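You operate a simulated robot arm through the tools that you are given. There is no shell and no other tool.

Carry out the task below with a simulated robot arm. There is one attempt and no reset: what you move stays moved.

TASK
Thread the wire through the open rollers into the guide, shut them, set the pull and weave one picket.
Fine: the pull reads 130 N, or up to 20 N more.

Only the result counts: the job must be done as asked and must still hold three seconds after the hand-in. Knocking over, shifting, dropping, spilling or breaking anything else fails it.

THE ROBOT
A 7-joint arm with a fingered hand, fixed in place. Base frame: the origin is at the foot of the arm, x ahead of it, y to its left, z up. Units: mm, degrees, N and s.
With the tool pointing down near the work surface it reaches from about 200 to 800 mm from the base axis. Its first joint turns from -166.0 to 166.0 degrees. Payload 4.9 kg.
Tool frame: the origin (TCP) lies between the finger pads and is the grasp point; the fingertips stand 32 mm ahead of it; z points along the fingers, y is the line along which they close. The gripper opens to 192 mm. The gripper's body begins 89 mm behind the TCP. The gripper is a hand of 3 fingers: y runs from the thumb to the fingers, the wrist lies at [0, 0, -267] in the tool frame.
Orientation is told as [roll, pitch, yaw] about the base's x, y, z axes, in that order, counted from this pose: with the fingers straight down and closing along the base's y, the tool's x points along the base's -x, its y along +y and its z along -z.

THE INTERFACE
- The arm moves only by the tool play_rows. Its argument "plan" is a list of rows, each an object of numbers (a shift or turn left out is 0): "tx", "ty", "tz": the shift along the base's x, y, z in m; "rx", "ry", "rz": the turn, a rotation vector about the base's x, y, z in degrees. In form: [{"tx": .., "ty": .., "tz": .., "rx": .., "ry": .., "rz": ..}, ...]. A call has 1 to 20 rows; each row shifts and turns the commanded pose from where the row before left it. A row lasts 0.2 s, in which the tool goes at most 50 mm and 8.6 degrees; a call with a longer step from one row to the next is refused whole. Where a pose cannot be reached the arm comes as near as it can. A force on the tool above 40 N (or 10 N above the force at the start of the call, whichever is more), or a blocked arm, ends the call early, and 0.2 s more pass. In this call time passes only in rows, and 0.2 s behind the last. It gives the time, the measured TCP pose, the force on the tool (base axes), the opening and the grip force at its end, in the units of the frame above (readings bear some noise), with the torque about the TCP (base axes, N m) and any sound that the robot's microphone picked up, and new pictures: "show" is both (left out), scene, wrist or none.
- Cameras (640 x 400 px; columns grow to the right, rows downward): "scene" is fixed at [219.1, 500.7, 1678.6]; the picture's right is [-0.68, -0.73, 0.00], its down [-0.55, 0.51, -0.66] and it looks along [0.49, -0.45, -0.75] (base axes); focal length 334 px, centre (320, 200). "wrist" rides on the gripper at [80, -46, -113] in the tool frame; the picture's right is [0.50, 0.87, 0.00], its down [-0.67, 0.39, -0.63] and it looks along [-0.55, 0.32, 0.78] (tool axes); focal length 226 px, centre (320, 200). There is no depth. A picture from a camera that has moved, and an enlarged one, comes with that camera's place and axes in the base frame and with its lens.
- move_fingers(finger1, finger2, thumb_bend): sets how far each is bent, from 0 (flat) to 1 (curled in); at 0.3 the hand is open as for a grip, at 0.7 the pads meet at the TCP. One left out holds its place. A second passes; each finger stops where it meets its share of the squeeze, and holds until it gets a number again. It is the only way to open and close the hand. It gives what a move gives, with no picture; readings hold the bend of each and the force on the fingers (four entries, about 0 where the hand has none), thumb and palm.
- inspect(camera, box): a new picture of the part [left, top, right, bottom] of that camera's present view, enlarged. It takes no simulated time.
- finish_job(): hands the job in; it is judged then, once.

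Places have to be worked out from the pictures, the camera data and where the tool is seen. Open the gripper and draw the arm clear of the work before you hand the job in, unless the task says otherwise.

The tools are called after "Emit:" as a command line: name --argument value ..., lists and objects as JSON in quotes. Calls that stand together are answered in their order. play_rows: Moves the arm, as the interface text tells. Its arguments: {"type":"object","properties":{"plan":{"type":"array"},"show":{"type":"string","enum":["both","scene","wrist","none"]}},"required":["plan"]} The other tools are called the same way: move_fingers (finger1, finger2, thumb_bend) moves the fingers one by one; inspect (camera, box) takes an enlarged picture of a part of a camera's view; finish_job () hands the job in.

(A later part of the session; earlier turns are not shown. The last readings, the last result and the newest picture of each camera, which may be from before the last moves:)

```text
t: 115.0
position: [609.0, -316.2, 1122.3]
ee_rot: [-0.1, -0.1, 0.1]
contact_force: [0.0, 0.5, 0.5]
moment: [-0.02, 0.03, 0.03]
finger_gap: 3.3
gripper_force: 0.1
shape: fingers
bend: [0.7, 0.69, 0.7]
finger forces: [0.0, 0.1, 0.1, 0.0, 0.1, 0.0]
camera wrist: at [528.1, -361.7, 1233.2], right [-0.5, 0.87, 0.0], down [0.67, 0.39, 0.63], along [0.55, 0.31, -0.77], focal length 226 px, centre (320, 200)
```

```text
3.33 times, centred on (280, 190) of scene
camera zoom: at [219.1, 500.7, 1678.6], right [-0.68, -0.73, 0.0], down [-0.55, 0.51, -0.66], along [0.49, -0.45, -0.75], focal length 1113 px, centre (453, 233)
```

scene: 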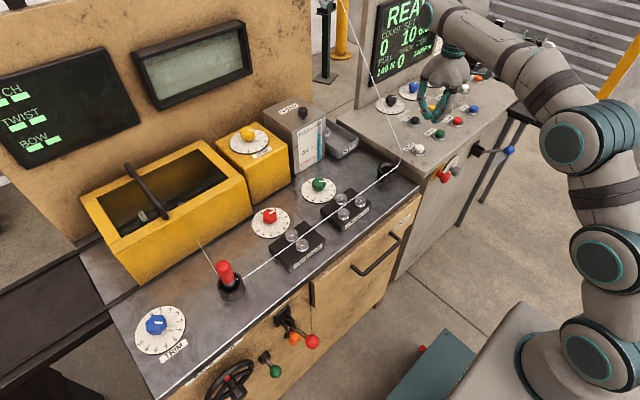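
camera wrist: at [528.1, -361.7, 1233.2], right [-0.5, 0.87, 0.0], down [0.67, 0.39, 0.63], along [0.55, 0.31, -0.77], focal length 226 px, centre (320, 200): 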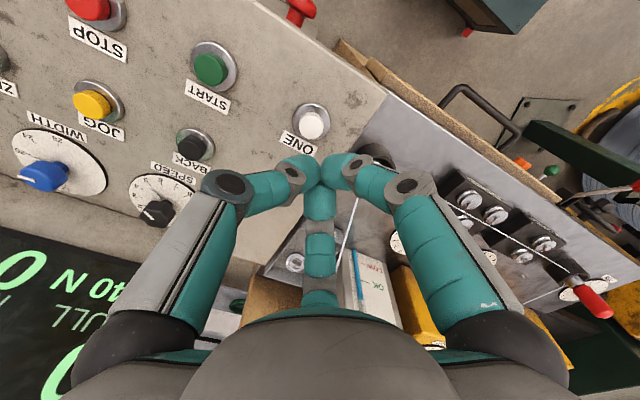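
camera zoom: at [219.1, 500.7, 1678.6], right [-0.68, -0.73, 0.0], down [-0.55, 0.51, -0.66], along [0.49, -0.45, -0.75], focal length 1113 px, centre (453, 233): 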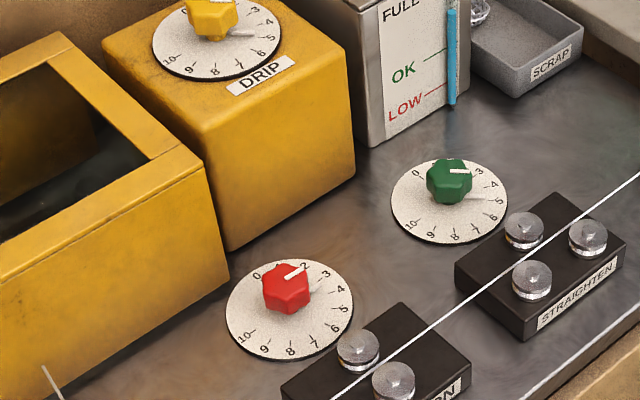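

The ONE button is at ≈(622,-319). I shift over it and descend to just above, keeping the fist closed.

Emit:
play_rows --plan '[{"tx": 0.013, "ty": -0.0025, "tz": -0.02}, {"tz": -0.03}, {"tz": -0.03}, {"tz": -0.025}]' --show "both"

Emit:
inspect --camera "wrist" --box '[160, 60, 480, 260]'

Emit:
inspect --camera "scene" --box '[360, 80, 480, 180]'

```text
t: 116.0
position: [620.1, -319.6, 1017.4]
ee_rot: [-0.1, -0.3, -0.1]
contact_force: [-0.5, 0.1, 0.4]
moment: [0.04, -0.02, -0.01]
finger_gap: 3.5
gripper_force: 0.0
shape: fingers
bend: [0.7, 0.69, 0.7]
finger forces: [0.0, 0.0, 0.1, 0.1, 0.0, 0.0]
camera wrist: at [540.4, -365.5, 1126.7], right [-0.5, 0.87, 0.0], down [0.67, 0.39, 0.63], along [0.55, 0.31, -0.77], focal length 226 px, centre (320, 200)
```

scene: 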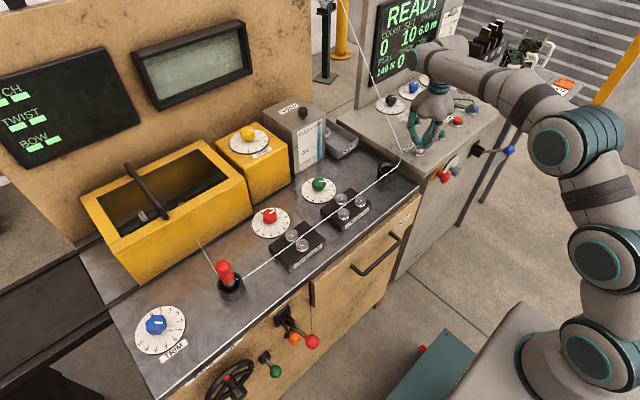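
wrist: 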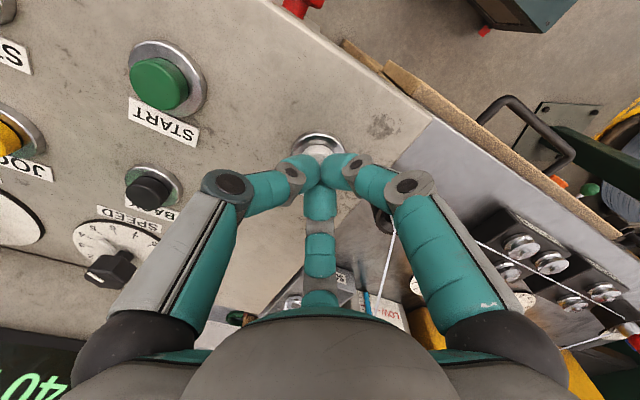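

```text
2.00 times, centred on (320, 160) of wrist
camera zoom: at [540.4, -365.5, 1126.7], right [-0.5, 0.87, 0.0], down [0.67, 0.39, 0.63], along [0.55, 0.31, -0.77], focal length 452 px, centre (320, 280)
```

zoom: 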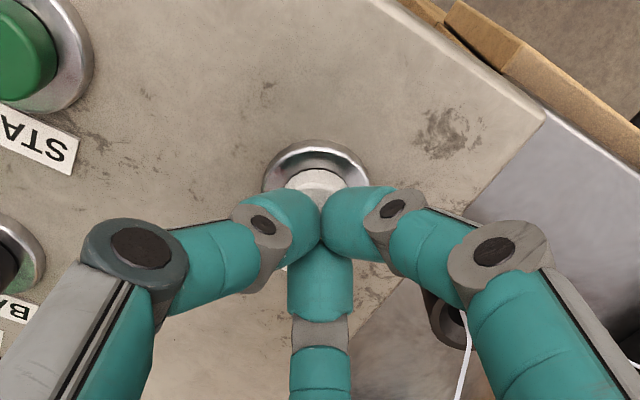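

```text
4.00 times, centred on (420, 130) of scene
camera zoom: at [219.1, 500.7, 1678.6], right [-0.68, -0.73, 0.0], down [-0.55, 0.51, -0.66], along [0.49, -0.45, -0.75], focal length 1336 px, centre (-80, 480)
```

zoom: 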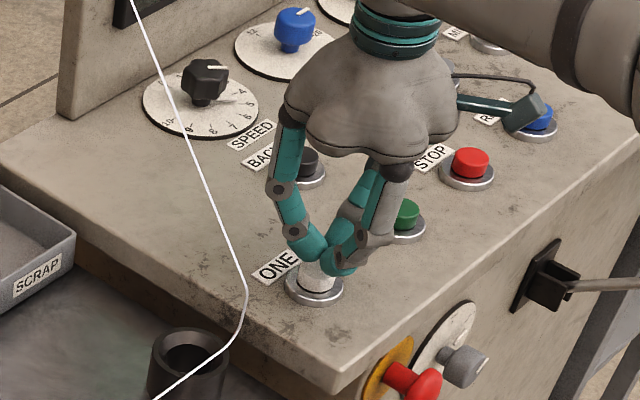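

Aligned over the button within 2 mm. I press down in small steps until it clicks.

Emit:
play_rows --plan '[{"tx": 0.001, "ty": -0.0015, "tz": -0.005}, {"tz": -0.004}, {"tz": -0.003}, {"tz": -0.003}]' --show "none"

Emit:
inspect --camera "scene" --box '[360, 80, 480, 180]'

Emit:
inspect --camera "scene" --box '[365, 0, 475, 90]'

```text
t: 117.0
position: [623.3, -322.2, 1000.8]
ee_rot: [0.0, -0.3, 0.0]
contact_force: [0.3, 1.4, 7.7]
moment: [0.07, 0.04, 0.0]
finger_gap: 3.1
gripper_force: 5.1
shape: fingers
bend: [0.7, 0.7, 0.7]
finger forces: [5.8, 4.1, 0.1, 0.0, 0.1, 0.0]
heard: click
```

```text
4.00 times, centred on (420, 130) of scene
camera zoom: at [219.1, 500.7, 1678.6], right [-0.68, -0.73, 0.0], down [-0.55, 0.51, -0.66], along [0.49, -0.45, -0.75], focal length 1336 px, centre (-80, 480)
```

zoom: 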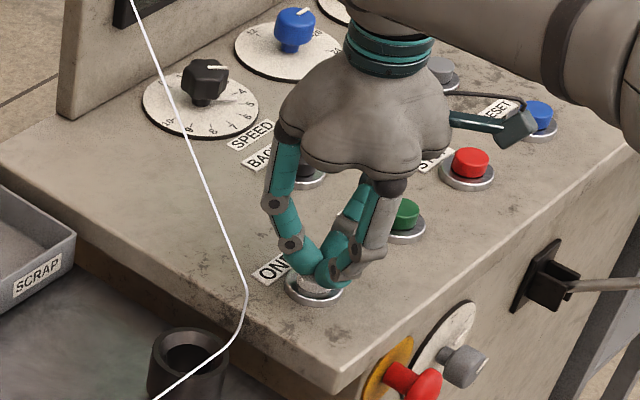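

```text
4.44 times, centred on (420, 45) of scene
camera zoom: at [219.1, 500.7, 1678.6], right [-0.68, -0.73, 0.0], down [-0.55, 0.51, -0.66], along [0.49, -0.45, -0.75], focal length 1484 px, centre (-124, 889)
```

zoom: 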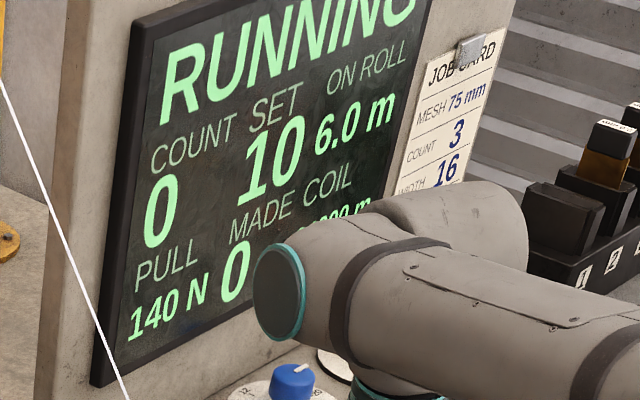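

A click was heard and the display shows RUNNING. I lift off the button and wait for the picket to finish.

Emit:
play_rows --plan '[{"tz": 0.012}, {"tz": 0.03}, {"tz": 0.04}, {"tz": 0.04}, {"tx": -0.04}, {"tx": -0.04, "ty": 0.02}, {"tx": -0.04, "ty": 0.03}, {"tx": -0.04, "ty": 0.03}, {"tx": 0.0}, {"tx": 0.0}]' --show "scene"

Emit:
inspect --camera "scene" --box '[365, 0, 475, 90]'

```text
t: 119.2
position: [463.2, -241.6, 1115.0]
ee_rot: [0.0, -0.1, 0.0]
contact_force: [0.4, 0.4, 0.1]
moment: [0.0, 0.03, 0.0]
finger_gap: 3.4
gripper_force: 0.1
shape: fingers
bend: [0.7, 0.7, 0.7]
finger forces: [0.0, 0.0, 0.1, 0.1, 0.0, 0.0]
```

scene: 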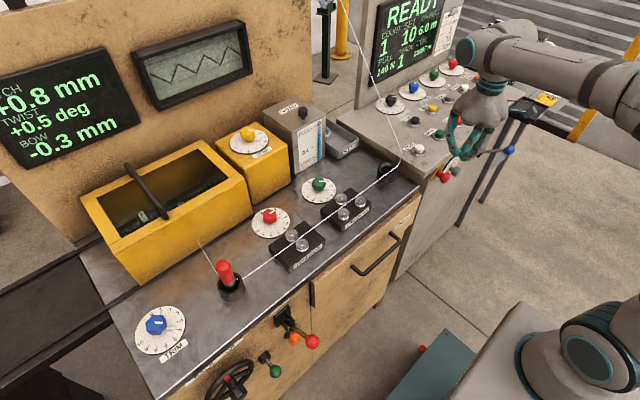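

```text
4.44 times, centred on (420, 45) of scene
camera zoom: at [219.1, 500.7, 1678.6], right [-0.68, -0.73, 0.0], down [-0.55, 0.51, -0.66], along [0.49, -0.45, -0.75], focal length 1484 px, centre (-124, 889)
```

zoom: 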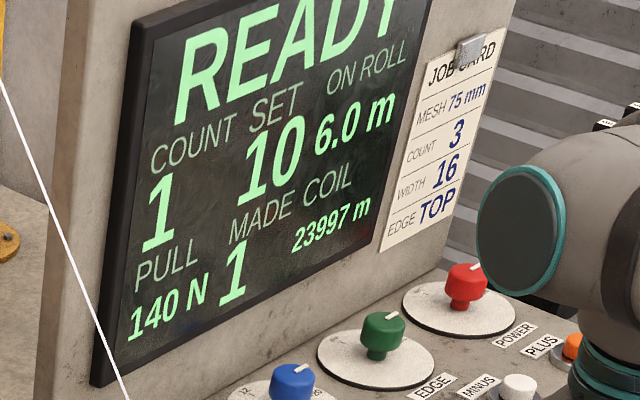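

COUNT 1, MADE 1, pull 140 N, READY — the picket is woven. Now I re-measure how far the bath moved using the same boxes as the earliest pictures.

Emit:
inspect --camera "scene" --box '[0, 0, 320, 200]'

Emit:
inspect --camera "scene" --box '[200, 130, 360, 250]'

Emit:
inspect --camera "scene" --box '[100, 200, 420, 400]'

Emit:
inspect --camera "scene" --box '[220, 80, 440, 220]'

Emit:
inspect --camera "scene" --box '[230, 180, 390, 280]'

```text
2.00 times, centred on (160, 100) of scene
camera zoom: at [219.1, 500.7, 1678.6], right [-0.68, -0.73, 0.0], down [-0.55, 0.51, -0.66], along [0.49, -0.45, -0.75], focal length 668 px, centre (640, 400)
```

zoom: 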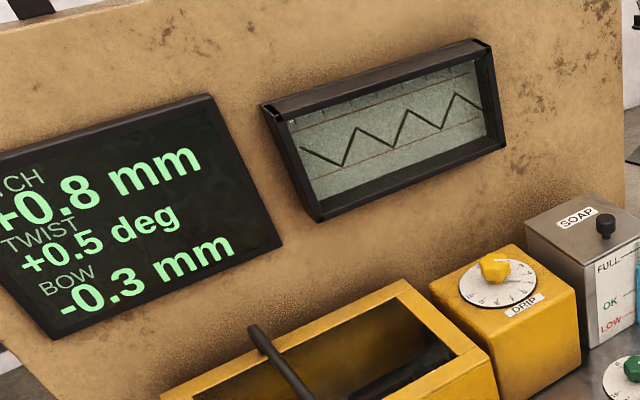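

```text
3.33 times, centred on (280, 190) of scene
camera zoom: at [219.1, 500.7, 1678.6], right [-0.68, -0.73, 0.0], down [-0.55, 0.51, -0.66], along [0.49, -0.45, -0.75], focal length 1113 px, centre (453, 233)
```

zoom: 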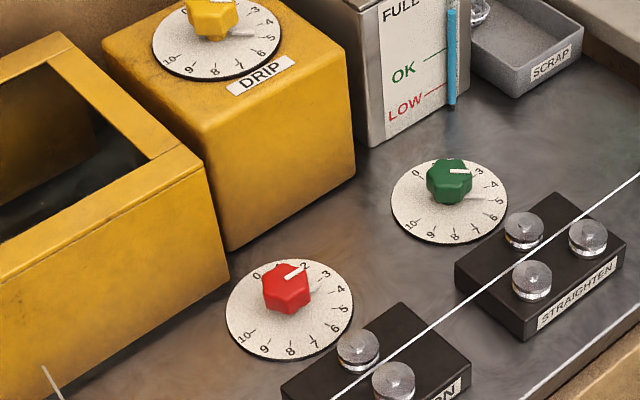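

```text
2.00 times, centred on (260, 300) of scene
camera zoom: at [219.1, 500.7, 1678.6], right [-0.68, -0.73, 0.0], down [-0.55, 0.51, -0.66], along [0.49, -0.45, -0.75], focal length 668 px, centre (440, 0)
```

zoom: 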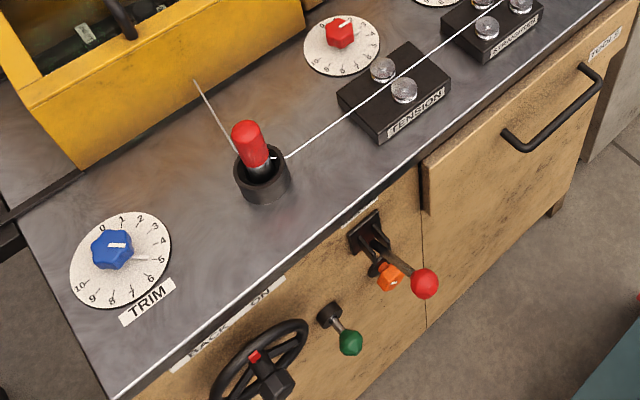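

```text
2.86 times, centred on (330, 150) of scene
camera zoom: at [219.1, 500.7, 1678.6], right [-0.68, -0.73, 0.0], down [-0.55, 0.51, -0.66], along [0.49, -0.45, -0.75], focal length 954 px, centre (291, 343)
```

zoom: 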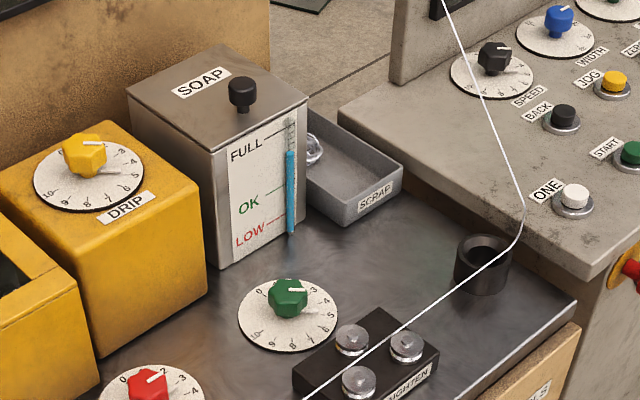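

```text
4.00 times, centred on (310, 230) of scene
camera zoom: at [219.1, 500.7, 1678.6], right [-0.68, -0.73, 0.0], down [-0.55, 0.51, -0.66], along [0.49, -0.45, -0.75], focal length 1336 px, centre (360, 80)
```

zoom: 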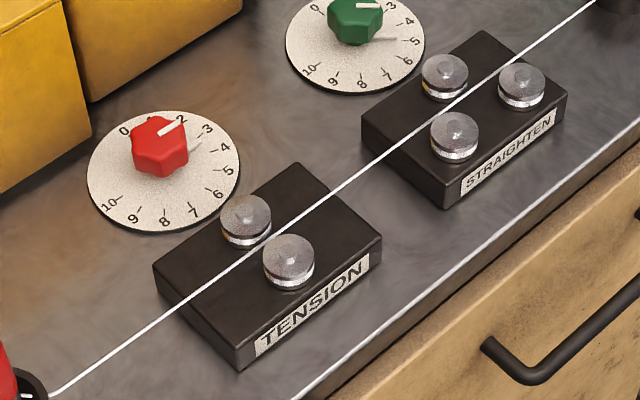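

The pictures show the bath has slid ≈10 mm in +y along its front edge (everything else unchanged). I'll try to set it back gently by hooking one finger inside its right wall; first I go to a safe spot, turn the hand −30°, and extend one finger to see which it is.

Emit:
play_rows --plan '[{"tx": 0.01, "ty": 0.04, "tz": 0.002, "rz": -3}, {"tx": 0.01, "ty": 0.042, "rz": -3}, {"tx": 0.01, "ty": 0.042, "rz": -3}, {"tx": 0.01, "ty": 0.042, "rz": -3}, {"tx": 0.01, "ty": 0.042, "rz": -3}, {"tx": 0.01, "ty": 0.042, "rz": -3}, {"tx": 0.01, "ty": 0.042, "rz": -3}, {"tx": 0.01, "ty": 0.042, "rz": -3}, {"tx": 0.01, "ty": 0.042, "rz": -3}, {"tx": 0.012, "ty": 0.042, "rz": -3}, {"tx": 0.012, "ty": 0.042}, {"tx": 0.012, "ty": 0.042}]' --show "none"

Emit:
move_fingers --finger2 0.3

Emit:
inspect --camera "wrist" --box '[0, 0, 640, 400]'

Emit:
inspect --camera "scene" --box '[0, 0, 640, 400]'

```text
t: 121.8
position: [586.8, 261.2, 1122.5]
ee_rot: [0.0, -0.2, -30.1]
contact_force: [-0.2, 0.7, -0.5]
moment: [-0.02, -0.01, 0.0]
finger_gap: 3.3
gripper_force: 0.1
shape: fingers
bend: [0.7, 0.7, 0.7]
finger forces: [0.1, 0.0, 0.1, 0.0, 0.1, 0.1]
```

```text
t: 122.8
position: [586.3, 261.1, 1121.5]
ee_rot: [-0.2, -0.2, -30.0]
contact_force: [-1.0, -0.4, 0.7]
moment: [0.0, 0.02, 0.02]
finger_gap: 3.4
gripper_force: 0.0
shape: fingers
bend: [0.7, 0.3, 0.7]
finger forces: [0.1, 0.1, 0.1, 0.1, 0.0, 0.1]
```

```text
1.00 times, centred on (320, 200) of wrist (not enlarged: the box is as wide or as high as the picture)
camera zoom: at [493.5, 261.5, 1232.8], right [0.0, 1.0, 0.0], down [0.77, 0.0, 0.63], along [0.63, 0.0, -0.77], focal length 226 px, centre (320, 200)
```

zoom: 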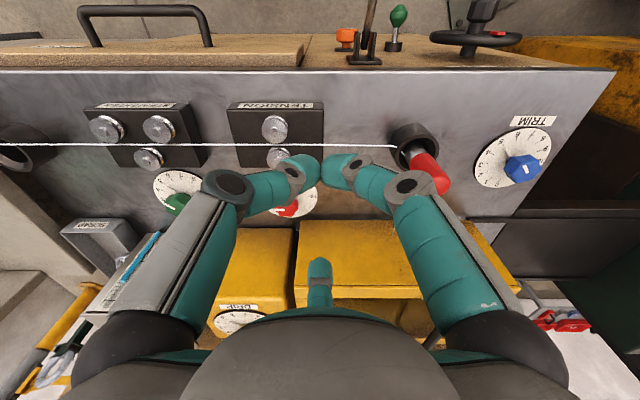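

```text
1.00 times, centred on (320, 200) of scene (not enlarged: the box is as wide or as high as the picture)
camera zoom: at [219.1, 500.7, 1678.6], right [-0.68, -0.73, 0.0], down [-0.55, 0.51, -0.66], along [0.49, -0.45, -0.75], focal length 334 px, centre (320, 200)
```

zoom: 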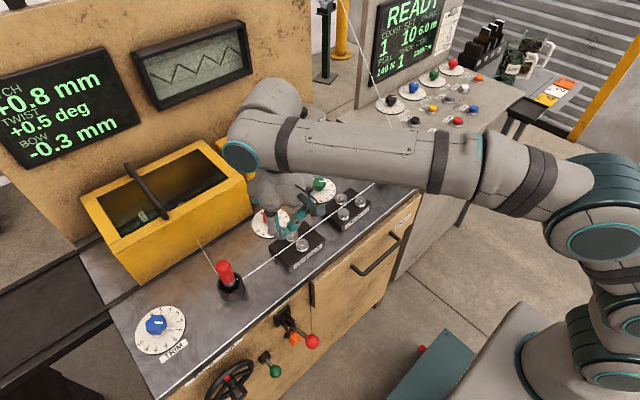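

finger2 is the one pointing at the bath, and the camera looks straight along +x now. I zoom on the bath to see its rim and interior.

Emit:
inspect --camera "wrist" --box '[200, 190, 360, 320]'

Emit:
inspect --camera "scene" --box '[70, 120, 270, 290]'

Emit:
inspect --camera "scene" --box '[160, 130, 260, 210]'

```text
3.08 times, centred on (280, 255) of wrist
camera zoom: at [493.5, 261.5, 1232.8], right [0.0, 1.0, 0.0], down [0.77, 0.0, 0.63], along [0.63, 0.0, -0.77], focal length 696 px, centre (443, 31)
```

zoom: 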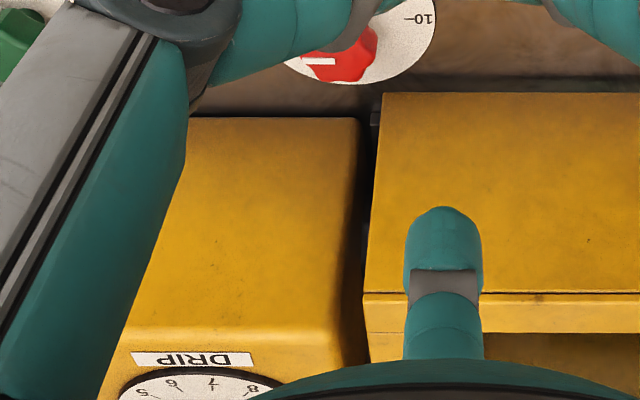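

```text
2.35 times, centred on (170, 205) of scene
camera zoom: at [219.1, 500.7, 1678.6], right [-0.68, -0.73, 0.0], down [-0.55, 0.51, -0.66], along [0.49, -0.45, -0.75], focal length 786 px, centre (673, 188)
```

zoom: 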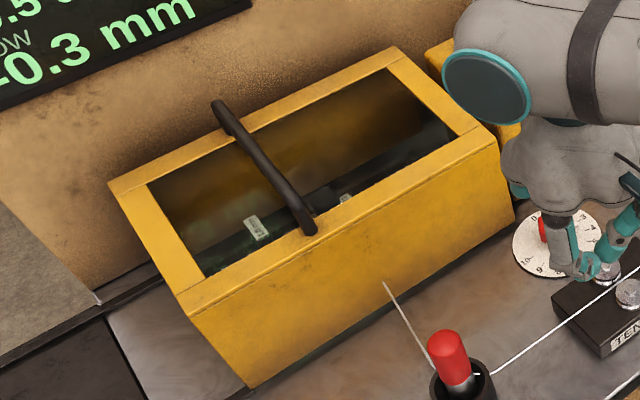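

```text
5.00 times, centred on (210, 170) of scene
camera zoom: at [219.1, 500.7, 1678.6], right [-0.68, -0.73, 0.0], down [-0.55, 0.51, -0.66], along [0.49, -0.45, -0.75], focal length 1670 px, centre (870, 350)
```

zoom: 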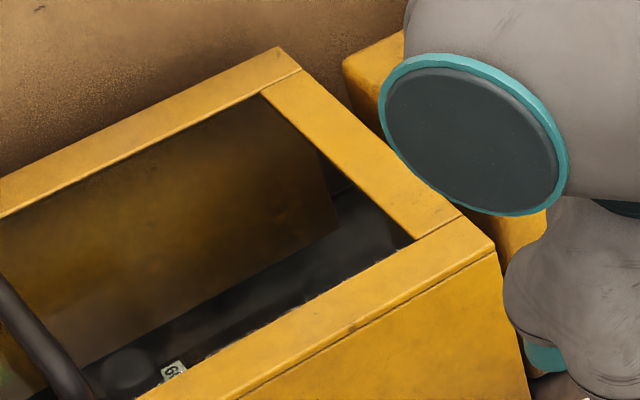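

The yellow "bath" is a guard frame with a flange (top z≈1044, front x≈819, right inner edge y≈247). I tuck the other two fingers, tilt the hand 20° outward so finger2 can reach over the front flange, and look.

Emit:
move_fingers --finger1 0.52 --finger2 0.3 --thumb_bend 0.52

Emit:
play_rows --plan '[{"ry": -5, "tx": 0.01}, {"ry": -7.5, "tx": 0.02, "ty": 0.01}, {"ry": -7.5, "tx": 0.03, "ty": 0.014}, {"tx": 0.03, "tz": -0.01}, {"tx": 0.03, "tz": -0.01}, {"tx": 0.03, "tz": -0.01}, {"tx": 0.02, "tz": -0.01}]' --show "both"

Emit:
inspect --camera "scene" --box '[140, 90, 340, 250]'

```text
t: 123.8
position: [586.0, 260.0, 1122.7]
ee_rot: [0.0, -0.2, -30.0]
contact_force: [-0.5, -0.4, 0.9]
moment: [0.0, -0.02, 0.01]
finger_gap: 75.1
gripper_force: 0.1
shape: fingers
bend: [0.52, 0.3, 0.52]
finger forces: [0.0, 0.0, 0.1, 0.0, 0.0, 0.0]
```

```text
t: 125.4
position: [758.6, 284.1, 1081.6]
ee_rot: [10.3, -17.4, -31.7]
contact_force: [-0.2, -0.6, 0.6]
moment: [-0.02, -0.01, -0.02]
finger_gap: 75.2
gripper_force: 0.1
shape: fingers
bend: [0.52, 0.3, 0.52]
finger forces: [0.1, 0.0, 0.1, 0.1, 0.0, 0.0]
camera wrist: at [632.3, 285.7, 1155.0], right [0.0, 1.0, 0.0], down [0.51, 0.0, 0.86], along [0.86, 0.0, -0.51], focal length 226 px, centre (320, 200)
```

scene: 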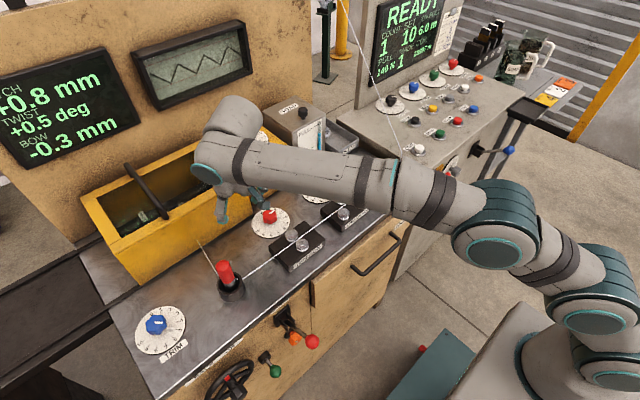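
wrist: 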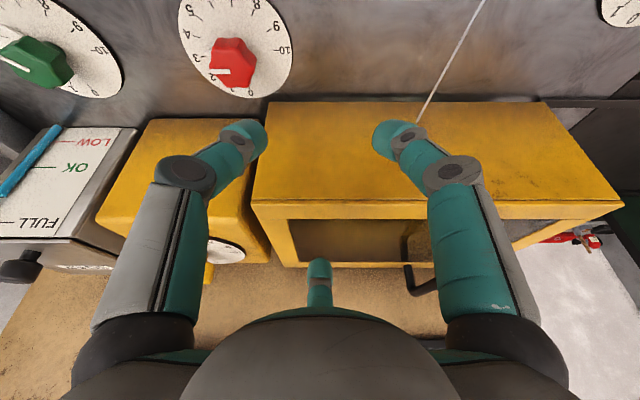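

```text
2.50 times, centred on (240, 170) of scene
camera zoom: at [219.1, 500.7, 1678.6], right [-0.68, -0.73, 0.0], down [-0.55, 0.51, -0.66], along [0.49, -0.45, -0.75], focal length 835 px, centre (520, 275)
```

zoom: 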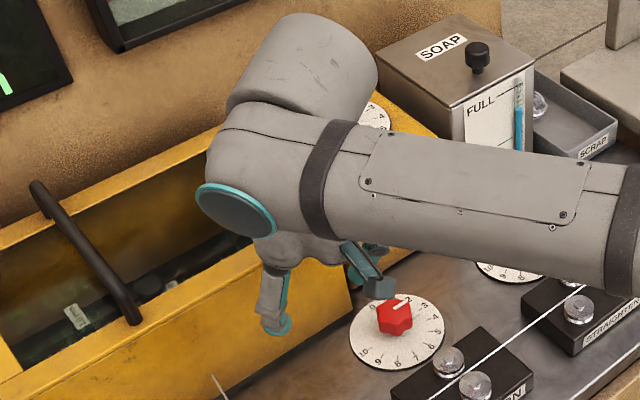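

The view shows the guard opening (front inner edge x≈864, right inner edge y≈252) with finger2 above it. I move 32 mm further out at this height, then check.

Emit:
play_rows --plan '[{"tx": 0.012}, {"tx": 0.012}, {"tx": 0.008, "tz": -0.01}, {"tz": -0.01}]' --show "both"

Emit:
inspect --camera "wrist" --box '[220, 150, 440, 300]'

Emit:
inspect --camera "scene" --box '[140, 110, 300, 230]'

```text
t: 126.4
position: [790.7, 286.5, 1062.8]
ee_rot: [10.2, -17.4, -31.5]
contact_force: [-0.6, -0.2, 1.0]
moment: [0.03, -0.03, 0.01]
finger_gap: 75.4
gripper_force: 0.1
shape: fingers
bend: [0.52, 0.3, 0.52]
finger forces: [0.0, 0.0, 0.0, 0.1, 0.0, 0.0]
camera wrist: at [665.2, 287.1, 1134.6], right [0.0, 1.0, 0.0], down [0.51, 0.0, 0.86], along [0.86, 0.0, -0.51], focal length 226 px, centre (320, 200)
```

scene: 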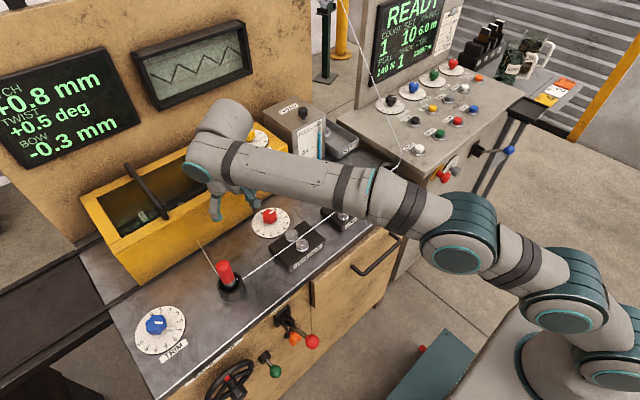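
wrist: 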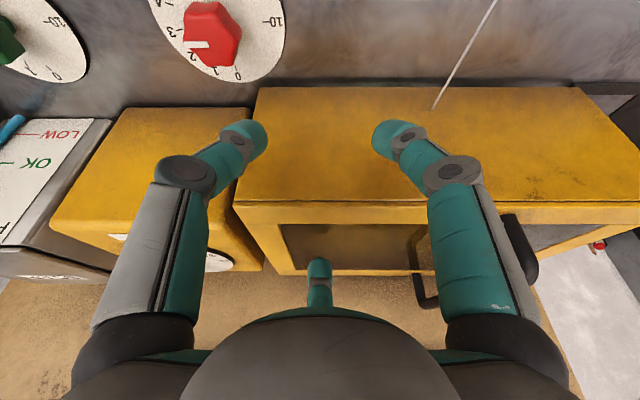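

```text
2.67 times, centred on (330, 225) of wrist
camera zoom: at [665.2, 287.1, 1134.6], right [0.0, 1.0, 0.0], down [0.51, 0.0, 0.86], along [0.86, 0.0, -0.51], focal length 603 px, centre (293, 133)
```

zoom: 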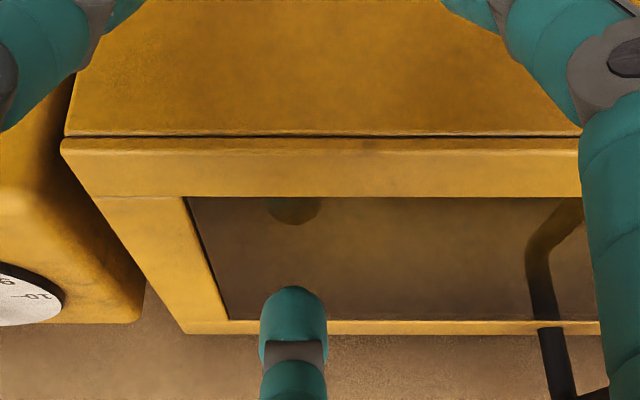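

```text
3.33 times, centred on (220, 170) of scene
camera zoom: at [219.1, 500.7, 1678.6], right [-0.68, -0.73, 0.0], down [-0.55, 0.51, -0.66], along [0.49, -0.45, -0.75], focal length 1113 px, centre (653, 300)
```

zoom: 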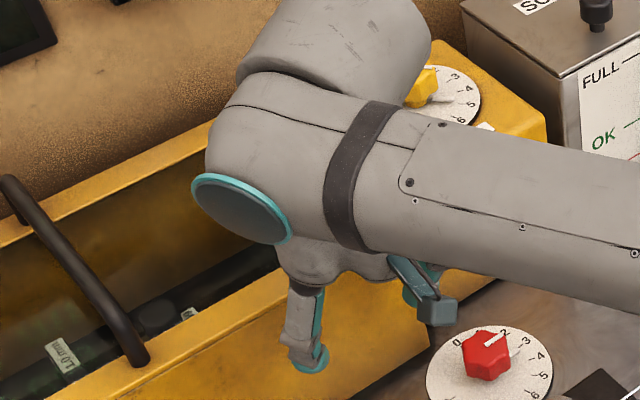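

The finger is over the opening, clear of both flanges. I lower slowly, watching for any contact (in case the opening has a pane).

Emit:
play_rows --plan '[{"tz": -0.008}, {"tz": -0.007}, {"tz": -0.006}, {"tz": -0.005}]' --show "wrist"

Emit:
inspect --camera "wrist" --box '[220, 150, 440, 300]'

```text
t: 127.4
position: [790.9, 284.6, 1041.9]
ee_rot: [10.6, -17.8, -31.6]
contact_force: [-13.2, 0.5, 18.2]
moment: [0.04, -2.11, -0.01]
finger_gap: 75.2
gripper_force: 8.8
shape: fingers
bend: [0.52, 0.27, 0.52]
finger forces: [0.0, 17.9, 0.0, 0.0, 0.0, 0.0]
camera wrist: at [665.1, 285.5, 1113.4], right [0.0, 1.0, 0.0], down [0.5, 0.0, 0.86], along [0.86, 0.0, -0.5], focal length 226 px, centre (320, 200)
```

wrist: 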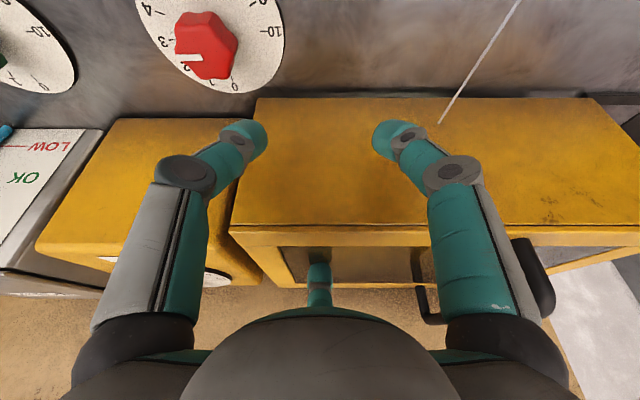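

```text
2.67 times, centred on (330, 225) of wrist
camera zoom: at [665.1, 285.5, 1113.4], right [0.0, 1.0, 0.0], down [0.5, 0.0, 0.86], along [0.86, 0.0, -0.5], focal length 603 px, centre (293, 133)
```

zoom: 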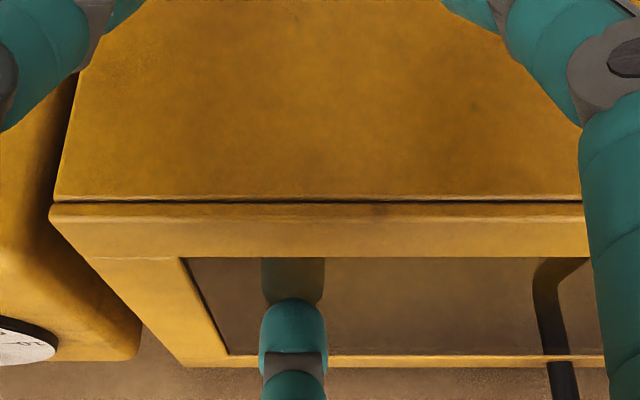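

There is a pane in the opening (18 N contact), so hooking is not possible; I lift off at once and check the guard hasn't moved.

Emit:
play_rows --plan '[{"tz": 0.008}, {"tz": 0.015}, {"tz": 0.015}]' --show "both"

Emit:
inspect --camera "scene" --box '[70, 120, 270, 290]'

Emit:
inspect --camera "scene" --box '[230, 180, 390, 280]'

Emit:
inspect --camera "wrist" --box '[220, 150, 440, 300]'

```text
t: 128.2
position: [789.7, 284.4, 1072.1]
ee_rot: [10.2, -17.4, -31.6]
contact_force: [0.6, 0.4, -0.1]
moment: [0.01, -0.01, -0.02]
finger_gap: 75.4
gripper_force: 0.1
shape: fingers
bend: [0.52, 0.3, 0.52]
finger forces: [0.0, 0.0, 0.0, 0.0, 0.0, 0.0]
camera wrist: at [664.2, 285.9, 1144.6], right [0.0, 1.0, 0.0], down [0.51, 0.0, 0.86], along [0.86, 0.0, -0.51], focal length 226 px, centre (320, 200)
```

scene: 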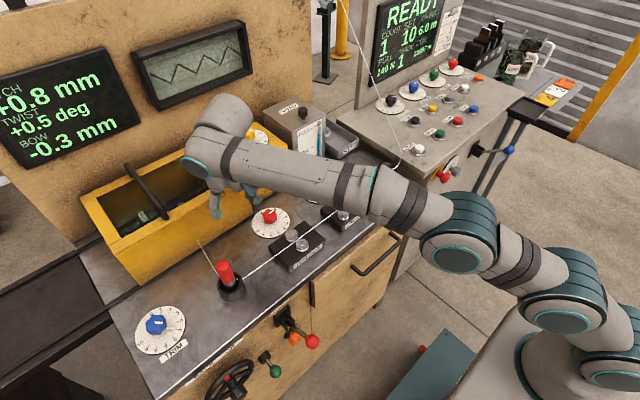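
wrist: 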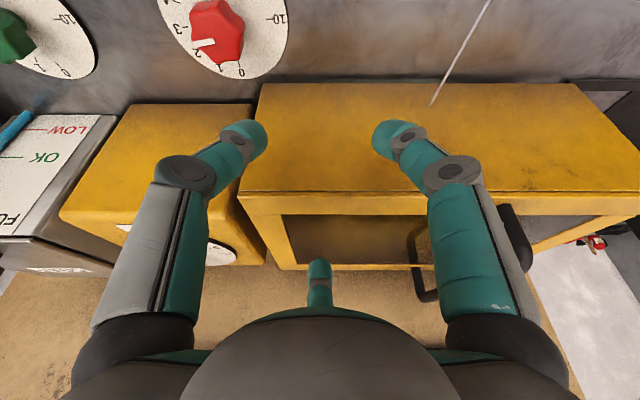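

```text
2.35 times, centred on (170, 205) of scene
camera zoom: at [219.1, 500.7, 1678.6], right [-0.68, -0.73, 0.0], down [-0.55, 0.51, -0.66], along [0.49, -0.45, -0.75], focal length 786 px, centre (673, 188)
```

zoom: 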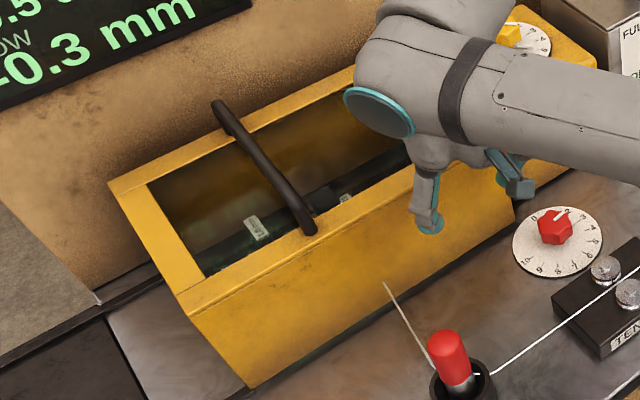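

```text
4.00 times, centred on (310, 230) of scene
camera zoom: at [219.1, 500.7, 1678.6], right [-0.68, -0.73, 0.0], down [-0.55, 0.51, -0.66], along [0.49, -0.45, -0.75], focal length 1336 px, centre (360, 80)
```

zoom: 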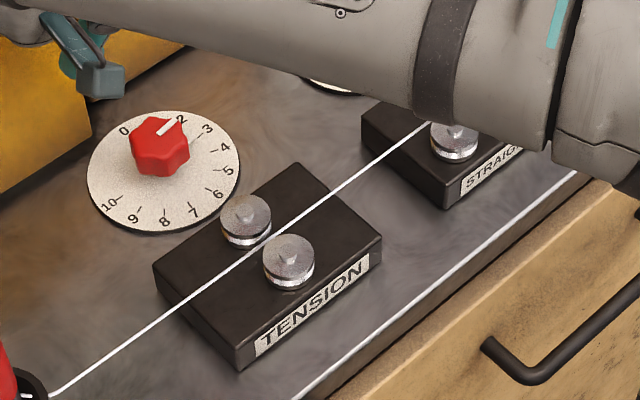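

```text
2.67 times, centred on (330, 225) of wrist
camera zoom: at [664.2, 285.9, 1144.6], right [0.0, 1.0, 0.0], down [0.51, 0.0, 0.86], along [0.86, 0.0, -0.51], focal length 603 px, centre (293, 133)
```

zoom: 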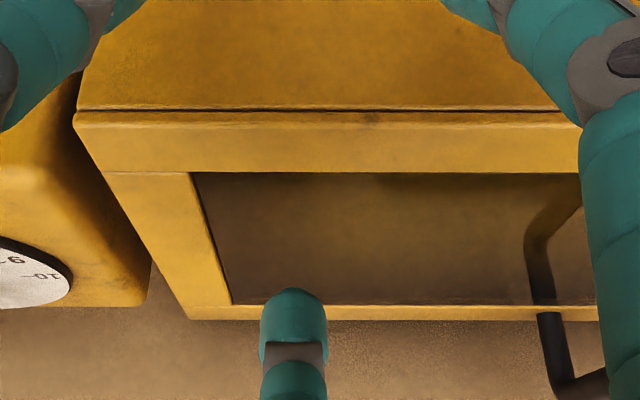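

The guard did not move from that touch. It carries a U-handle whose front post stands near (842,430); pushing that post in −y with finger2 is the reachable way back. I retreat first, raise, tilt to 35° and shift to y≈480 well clear of the peg.

Emit:
play_rows --plan '[{"tx": -0.03, "tz": 0.005}, {"tx": -0.04, "tz": 0.01}, {"tx": -0.04, "tz": 0.013}, {"tx": -0.01, "tz": 0.01, "ry": -7.5}, {"ry": -7.5}, {"ty": 0.03}, {"ty": 0.04}, {"ty": 0.04}, {"ty": 0.04}, {"ty": 0.04}, {"ty": 0.008}]' --show "both"

Emit:
inspect --camera "scene" --box '[70, 120, 270, 290]'

```text
t: 130.6
position: [670.5, 483.2, 1111.8]
ee_rot: [19.3, -30.0, -35.3]
contact_force: [-1.1, 0.1, 1.2]
moment: [0.03, -0.01, 0.03]
finger_gap: 75.4
gripper_force: 0.1
shape: fingers
bend: [0.52, 0.3, 0.52]
finger forces: [0.0, 0.0, 0.0, 0.0, 0.0, 0.0]
camera wrist: at [529.6, 484.3, 1149.3], right [0.0, 1.0, 0.0], down [0.27, 0.0, 0.96], along [0.96, 0.0, -0.27], focal length 226 px, centre (320, 200)
```

scene: 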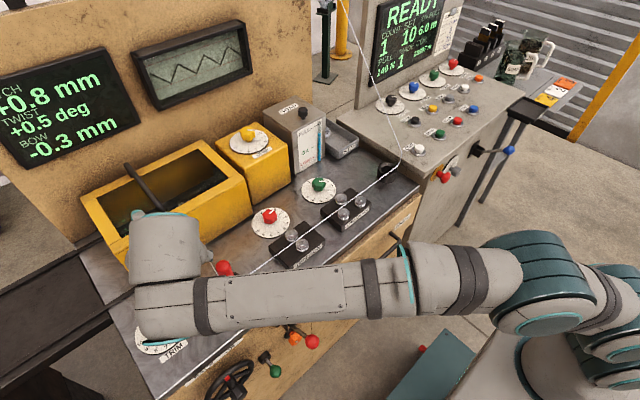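
wrist: 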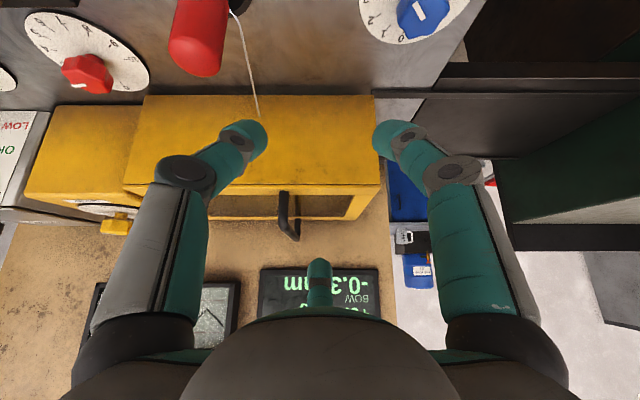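

```text
2.35 times, centred on (170, 205) of scene
camera zoom: at [219.1, 500.7, 1678.6], right [-0.68, -0.73, 0.0], down [-0.55, 0.51, -0.66], along [0.49, -0.45, -0.75], focal length 786 px, centre (673, 188)
```

zoom: 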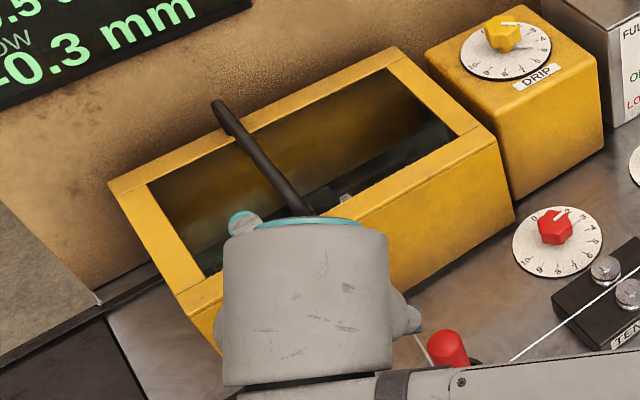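

The handle is seen nearly end-on now. I zoom in to fix its front post and the guard's edges.

Emit:
inspect --camera "wrist" --box '[200, 150, 400, 270]'

Emit:
inspect --camera "wrist" --box '[100, 80, 420, 280]'

```text
3.20 times, centred on (300, 210) of wrist
camera zoom: at [529.6, 484.3, 1149.3], right [0.0, 1.0, 0.0], down [0.27, 0.0, 0.96], along [0.96, 0.0, -0.27], focal length 723 px, centre (384, 168)
```

zoom: 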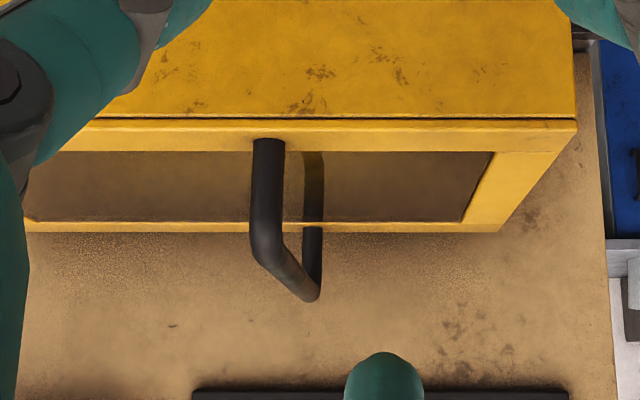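

```text
2.00 times, centred on (260, 180) of wrist
camera zoom: at [529.6, 484.3, 1149.3], right [0.0, 1.0, 0.0], down [0.27, 0.0, 0.96], along [0.96, 0.0, -0.27], focal length 452 px, centre (440, 240)
```

zoom: 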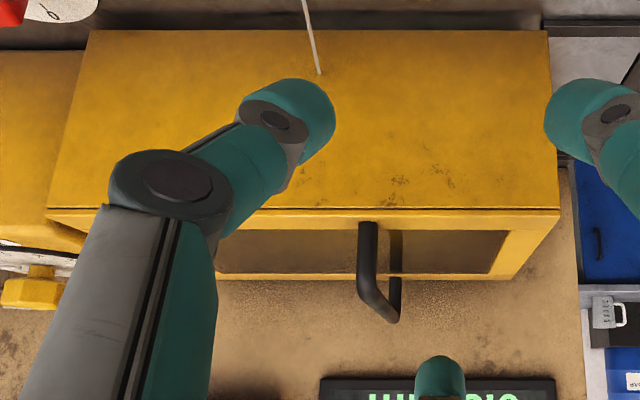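

The front post is at ≈(853,429), z 1044–1098, 14 mm thick. I move the finger out to the +y side of it (y≈475), still above, then check.

Emit:
play_rows --plan '[{"tx": 0.025, "tz": -0.008}, {"tx": 0.03, "tz": -0.01, "ty": -0.004}, {"tx": 0.025, "tz": -0.01, "ty": -0.004}, {"tx": 0.013, "tz": -0.009}]' --show "both"

Emit:
inspect --camera "wrist" --box '[200, 150, 440, 300]'

```text
t: 131.6
position: [766.2, 475.6, 1075.4]
ee_rot: [19.3, -29.9, -35.2]
contact_force: [1.4, 0.5, -0.3]
moment: [0.03, 0.05, 0.0]
finger_gap: 75.5
gripper_force: 0.0
shape: fingers
bend: [0.52, 0.3, 0.52]
finger forces: [0.1, 0.1, 0.0, 0.0, 0.1, 0.0]
camera wrist: at [624.6, 476.2, 1112.5], right [0.0, 1.0, 0.0], down [0.27, 0.0, 0.96], along [0.96, 0.0, -0.27], focal length 226 px, centre (320, 200)
```

scene: 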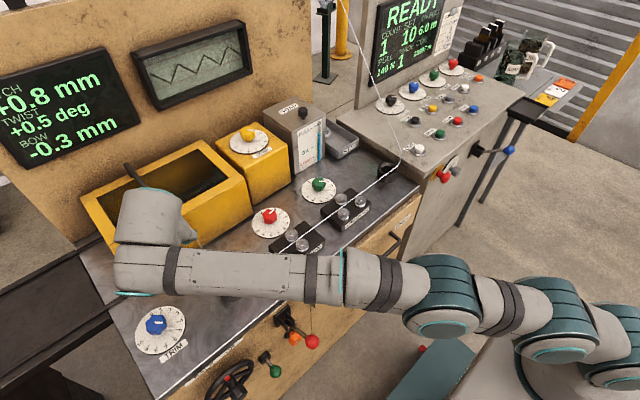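
wrist: 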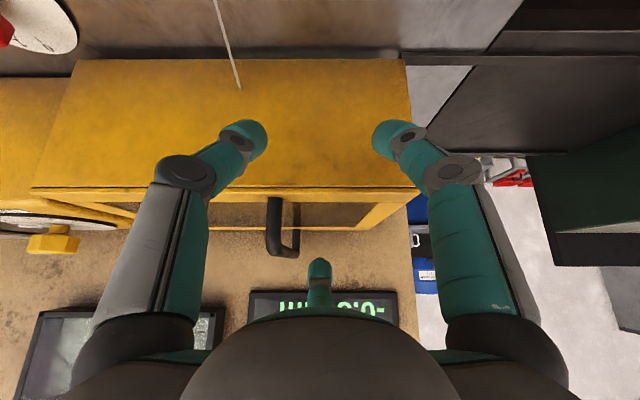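

```text
2.67 times, centred on (320, 225) of wrist
camera zoom: at [624.6, 476.2, 1112.5], right [0.0, 1.0, 0.0], down [0.27, 0.0, 0.96], along [0.96, 0.0, -0.27], focal length 603 px, centre (320, 133)
```

zoom: 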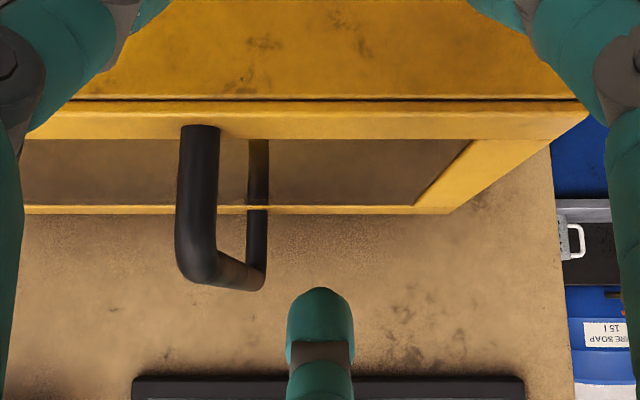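

Finger2 hangs on the +y side of the post with ~30 mm clearance. I lower it to handle level.

Emit:
play_rows --plan '[{"tz": -0.012}, {"tz": -0.013}, {"tz": -0.013}, {"tz": -0.011}]' --show "wrist"

Emit:
inspect --camera "wrist" --box '[200, 150, 440, 300]'

```text
t: 132.6
position: [765.4, 474.4, 1025.5]
ee_rot: [19.3, -29.9, -35.3]
contact_force: [0.3, -0.6, 0.6]
moment: [0.01, -0.02, -0.01]
finger_gap: 75.2
gripper_force: 0.0
shape: fingers
bend: [0.52, 0.3, 0.52]
finger forces: [0.0, 0.1, 0.0, 0.0, 0.0, 0.1]
camera wrist: at [623.8, 475.2, 1063.3], right [0.0, 1.0, 0.0], down [0.27, 0.0, 0.96], along [0.96, 0.0, -0.27], focal length 226 px, centre (320, 200)
```

wrist: 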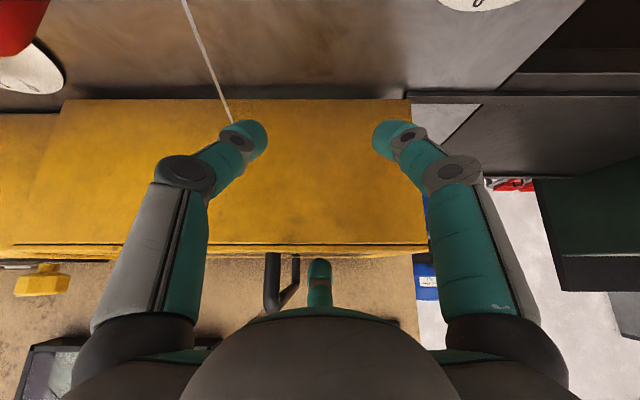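

```text
2.67 times, centred on (320, 225) of wrist
camera zoom: at [623.8, 475.2, 1063.3], right [0.0, 1.0, 0.0], down [0.27, 0.0, 0.96], along [0.96, 0.0, -0.27], focal length 603 px, centre (320, 133)
```

zoom: 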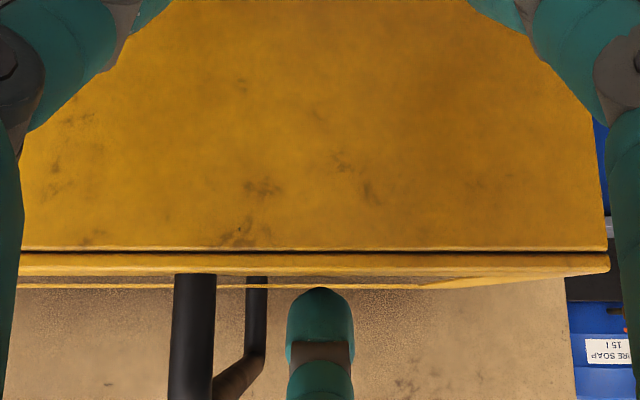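

No contact yet; the gap to the post is ~26 mm. I approach to within a few mm.

Emit:
play_rows --plan '[{"ty": -0.008}, {"ty": -0.008}, {"ty": -0.005}]' --show "none"

Emit:
inspect --camera "wrist" --box '[200, 150, 440, 300]'

```text
t: 133.4
position: [765.8, 453.9, 1026.6]
ee_rot: [19.4, -30.0, -35.2]
contact_force: [0.0, 0.1, -0.9]
moment: [-0.01, 0.0, 0.03]
finger_gap: 75.3
gripper_force: 0.1
shape: fingers
bend: [0.52, 0.3, 0.52]
finger forces: [0.0, 0.1, 0.0, 0.0, 0.0, 0.0]
```

```text
2.67 times, centred on (320, 225) of wrist
camera zoom: at [624.3, 455.0, 1064.0], right [0.0, 1.0, 0.0], down [0.27, 0.0, 0.96], along [0.96, 0.0, -0.27], focal length 603 px, centre (320, 133)
```

zoom: 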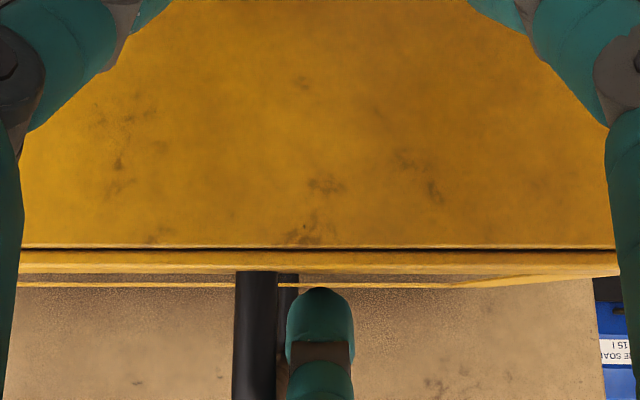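

About 3 mm left to the post. I close the gap and then push in small steps, reading the force.

Emit:
play_rows --plan '[{"ty": -0.002}, {"ty": -0.002}, {"ty": -0.001}]' --show "none"

Emit:
inspect --camera "wrist" --box '[200, 150, 440, 300]'

```text
t: 134.2
position: [764.4, 449.1, 1025.1]
ee_rot: [19.4, -30.0, -35.3]
contact_force: [0.6, 2.6, 0.1]
moment: [-0.15, 0.05, 0.14]
finger_gap: 75.3
gripper_force: 1.5
shape: fingers
bend: [0.52, 0.3, 0.52]
finger forces: [0.1, 2.3, 0.0, 0.1, 0.1, 0.1]
```

```text
2.67 times, centred on (320, 225) of wrist
camera zoom: at [623.3, 449.5, 1064.1], right [0.0, 1.0, 0.0], down [0.27, 0.0, 0.96], along [0.96, 0.0, -0.27], focal length 603 px, centre (320, 133)
```

zoom: 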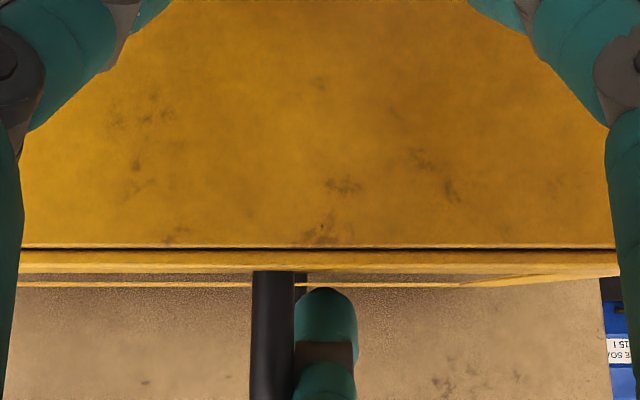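

Contact made (2.6 N). I push −y in 1.5 mm steps.

Emit:
play_rows --plan '[{"ty": -0.0015}, {"ty": -0.0015}]' --show "none"

Emit:
inspect --camera "wrist" --box '[200, 150, 440, 300]'

```text
t: 134.8
position: [764.5, 445.2, 1024.8]
ee_rot: [19.2, -29.9, -35.3]
contact_force: [0.3, -0.2, 0.5]
moment: [-0.01, -0.03, 0.02]
finger_gap: 75.4
gripper_force: 0.2
shape: fingers
bend: [0.52, 0.3, 0.52]
finger forces: [0.1, 0.1, 0.1, 0.1, 0.0, 0.0]
```

```text
2.67 times, centred on (320, 225) of wrist
camera zoom: at [623.3, 445.9, 1062.6], right [0.0, 1.0, 0.0], down [0.27, 0.0, 0.96], along [0.96, 0.0, -0.27], focal length 603 px, centre (320, 133)
```

zoom: 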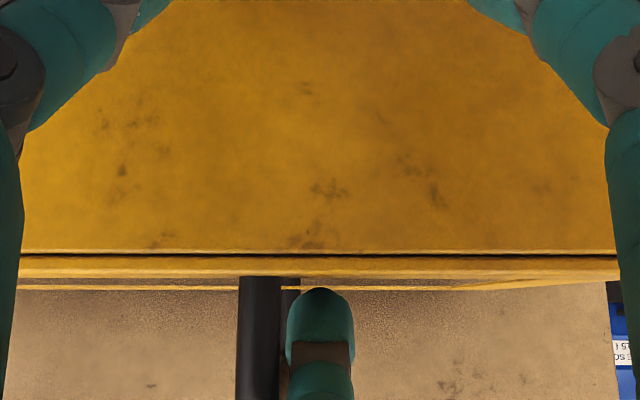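

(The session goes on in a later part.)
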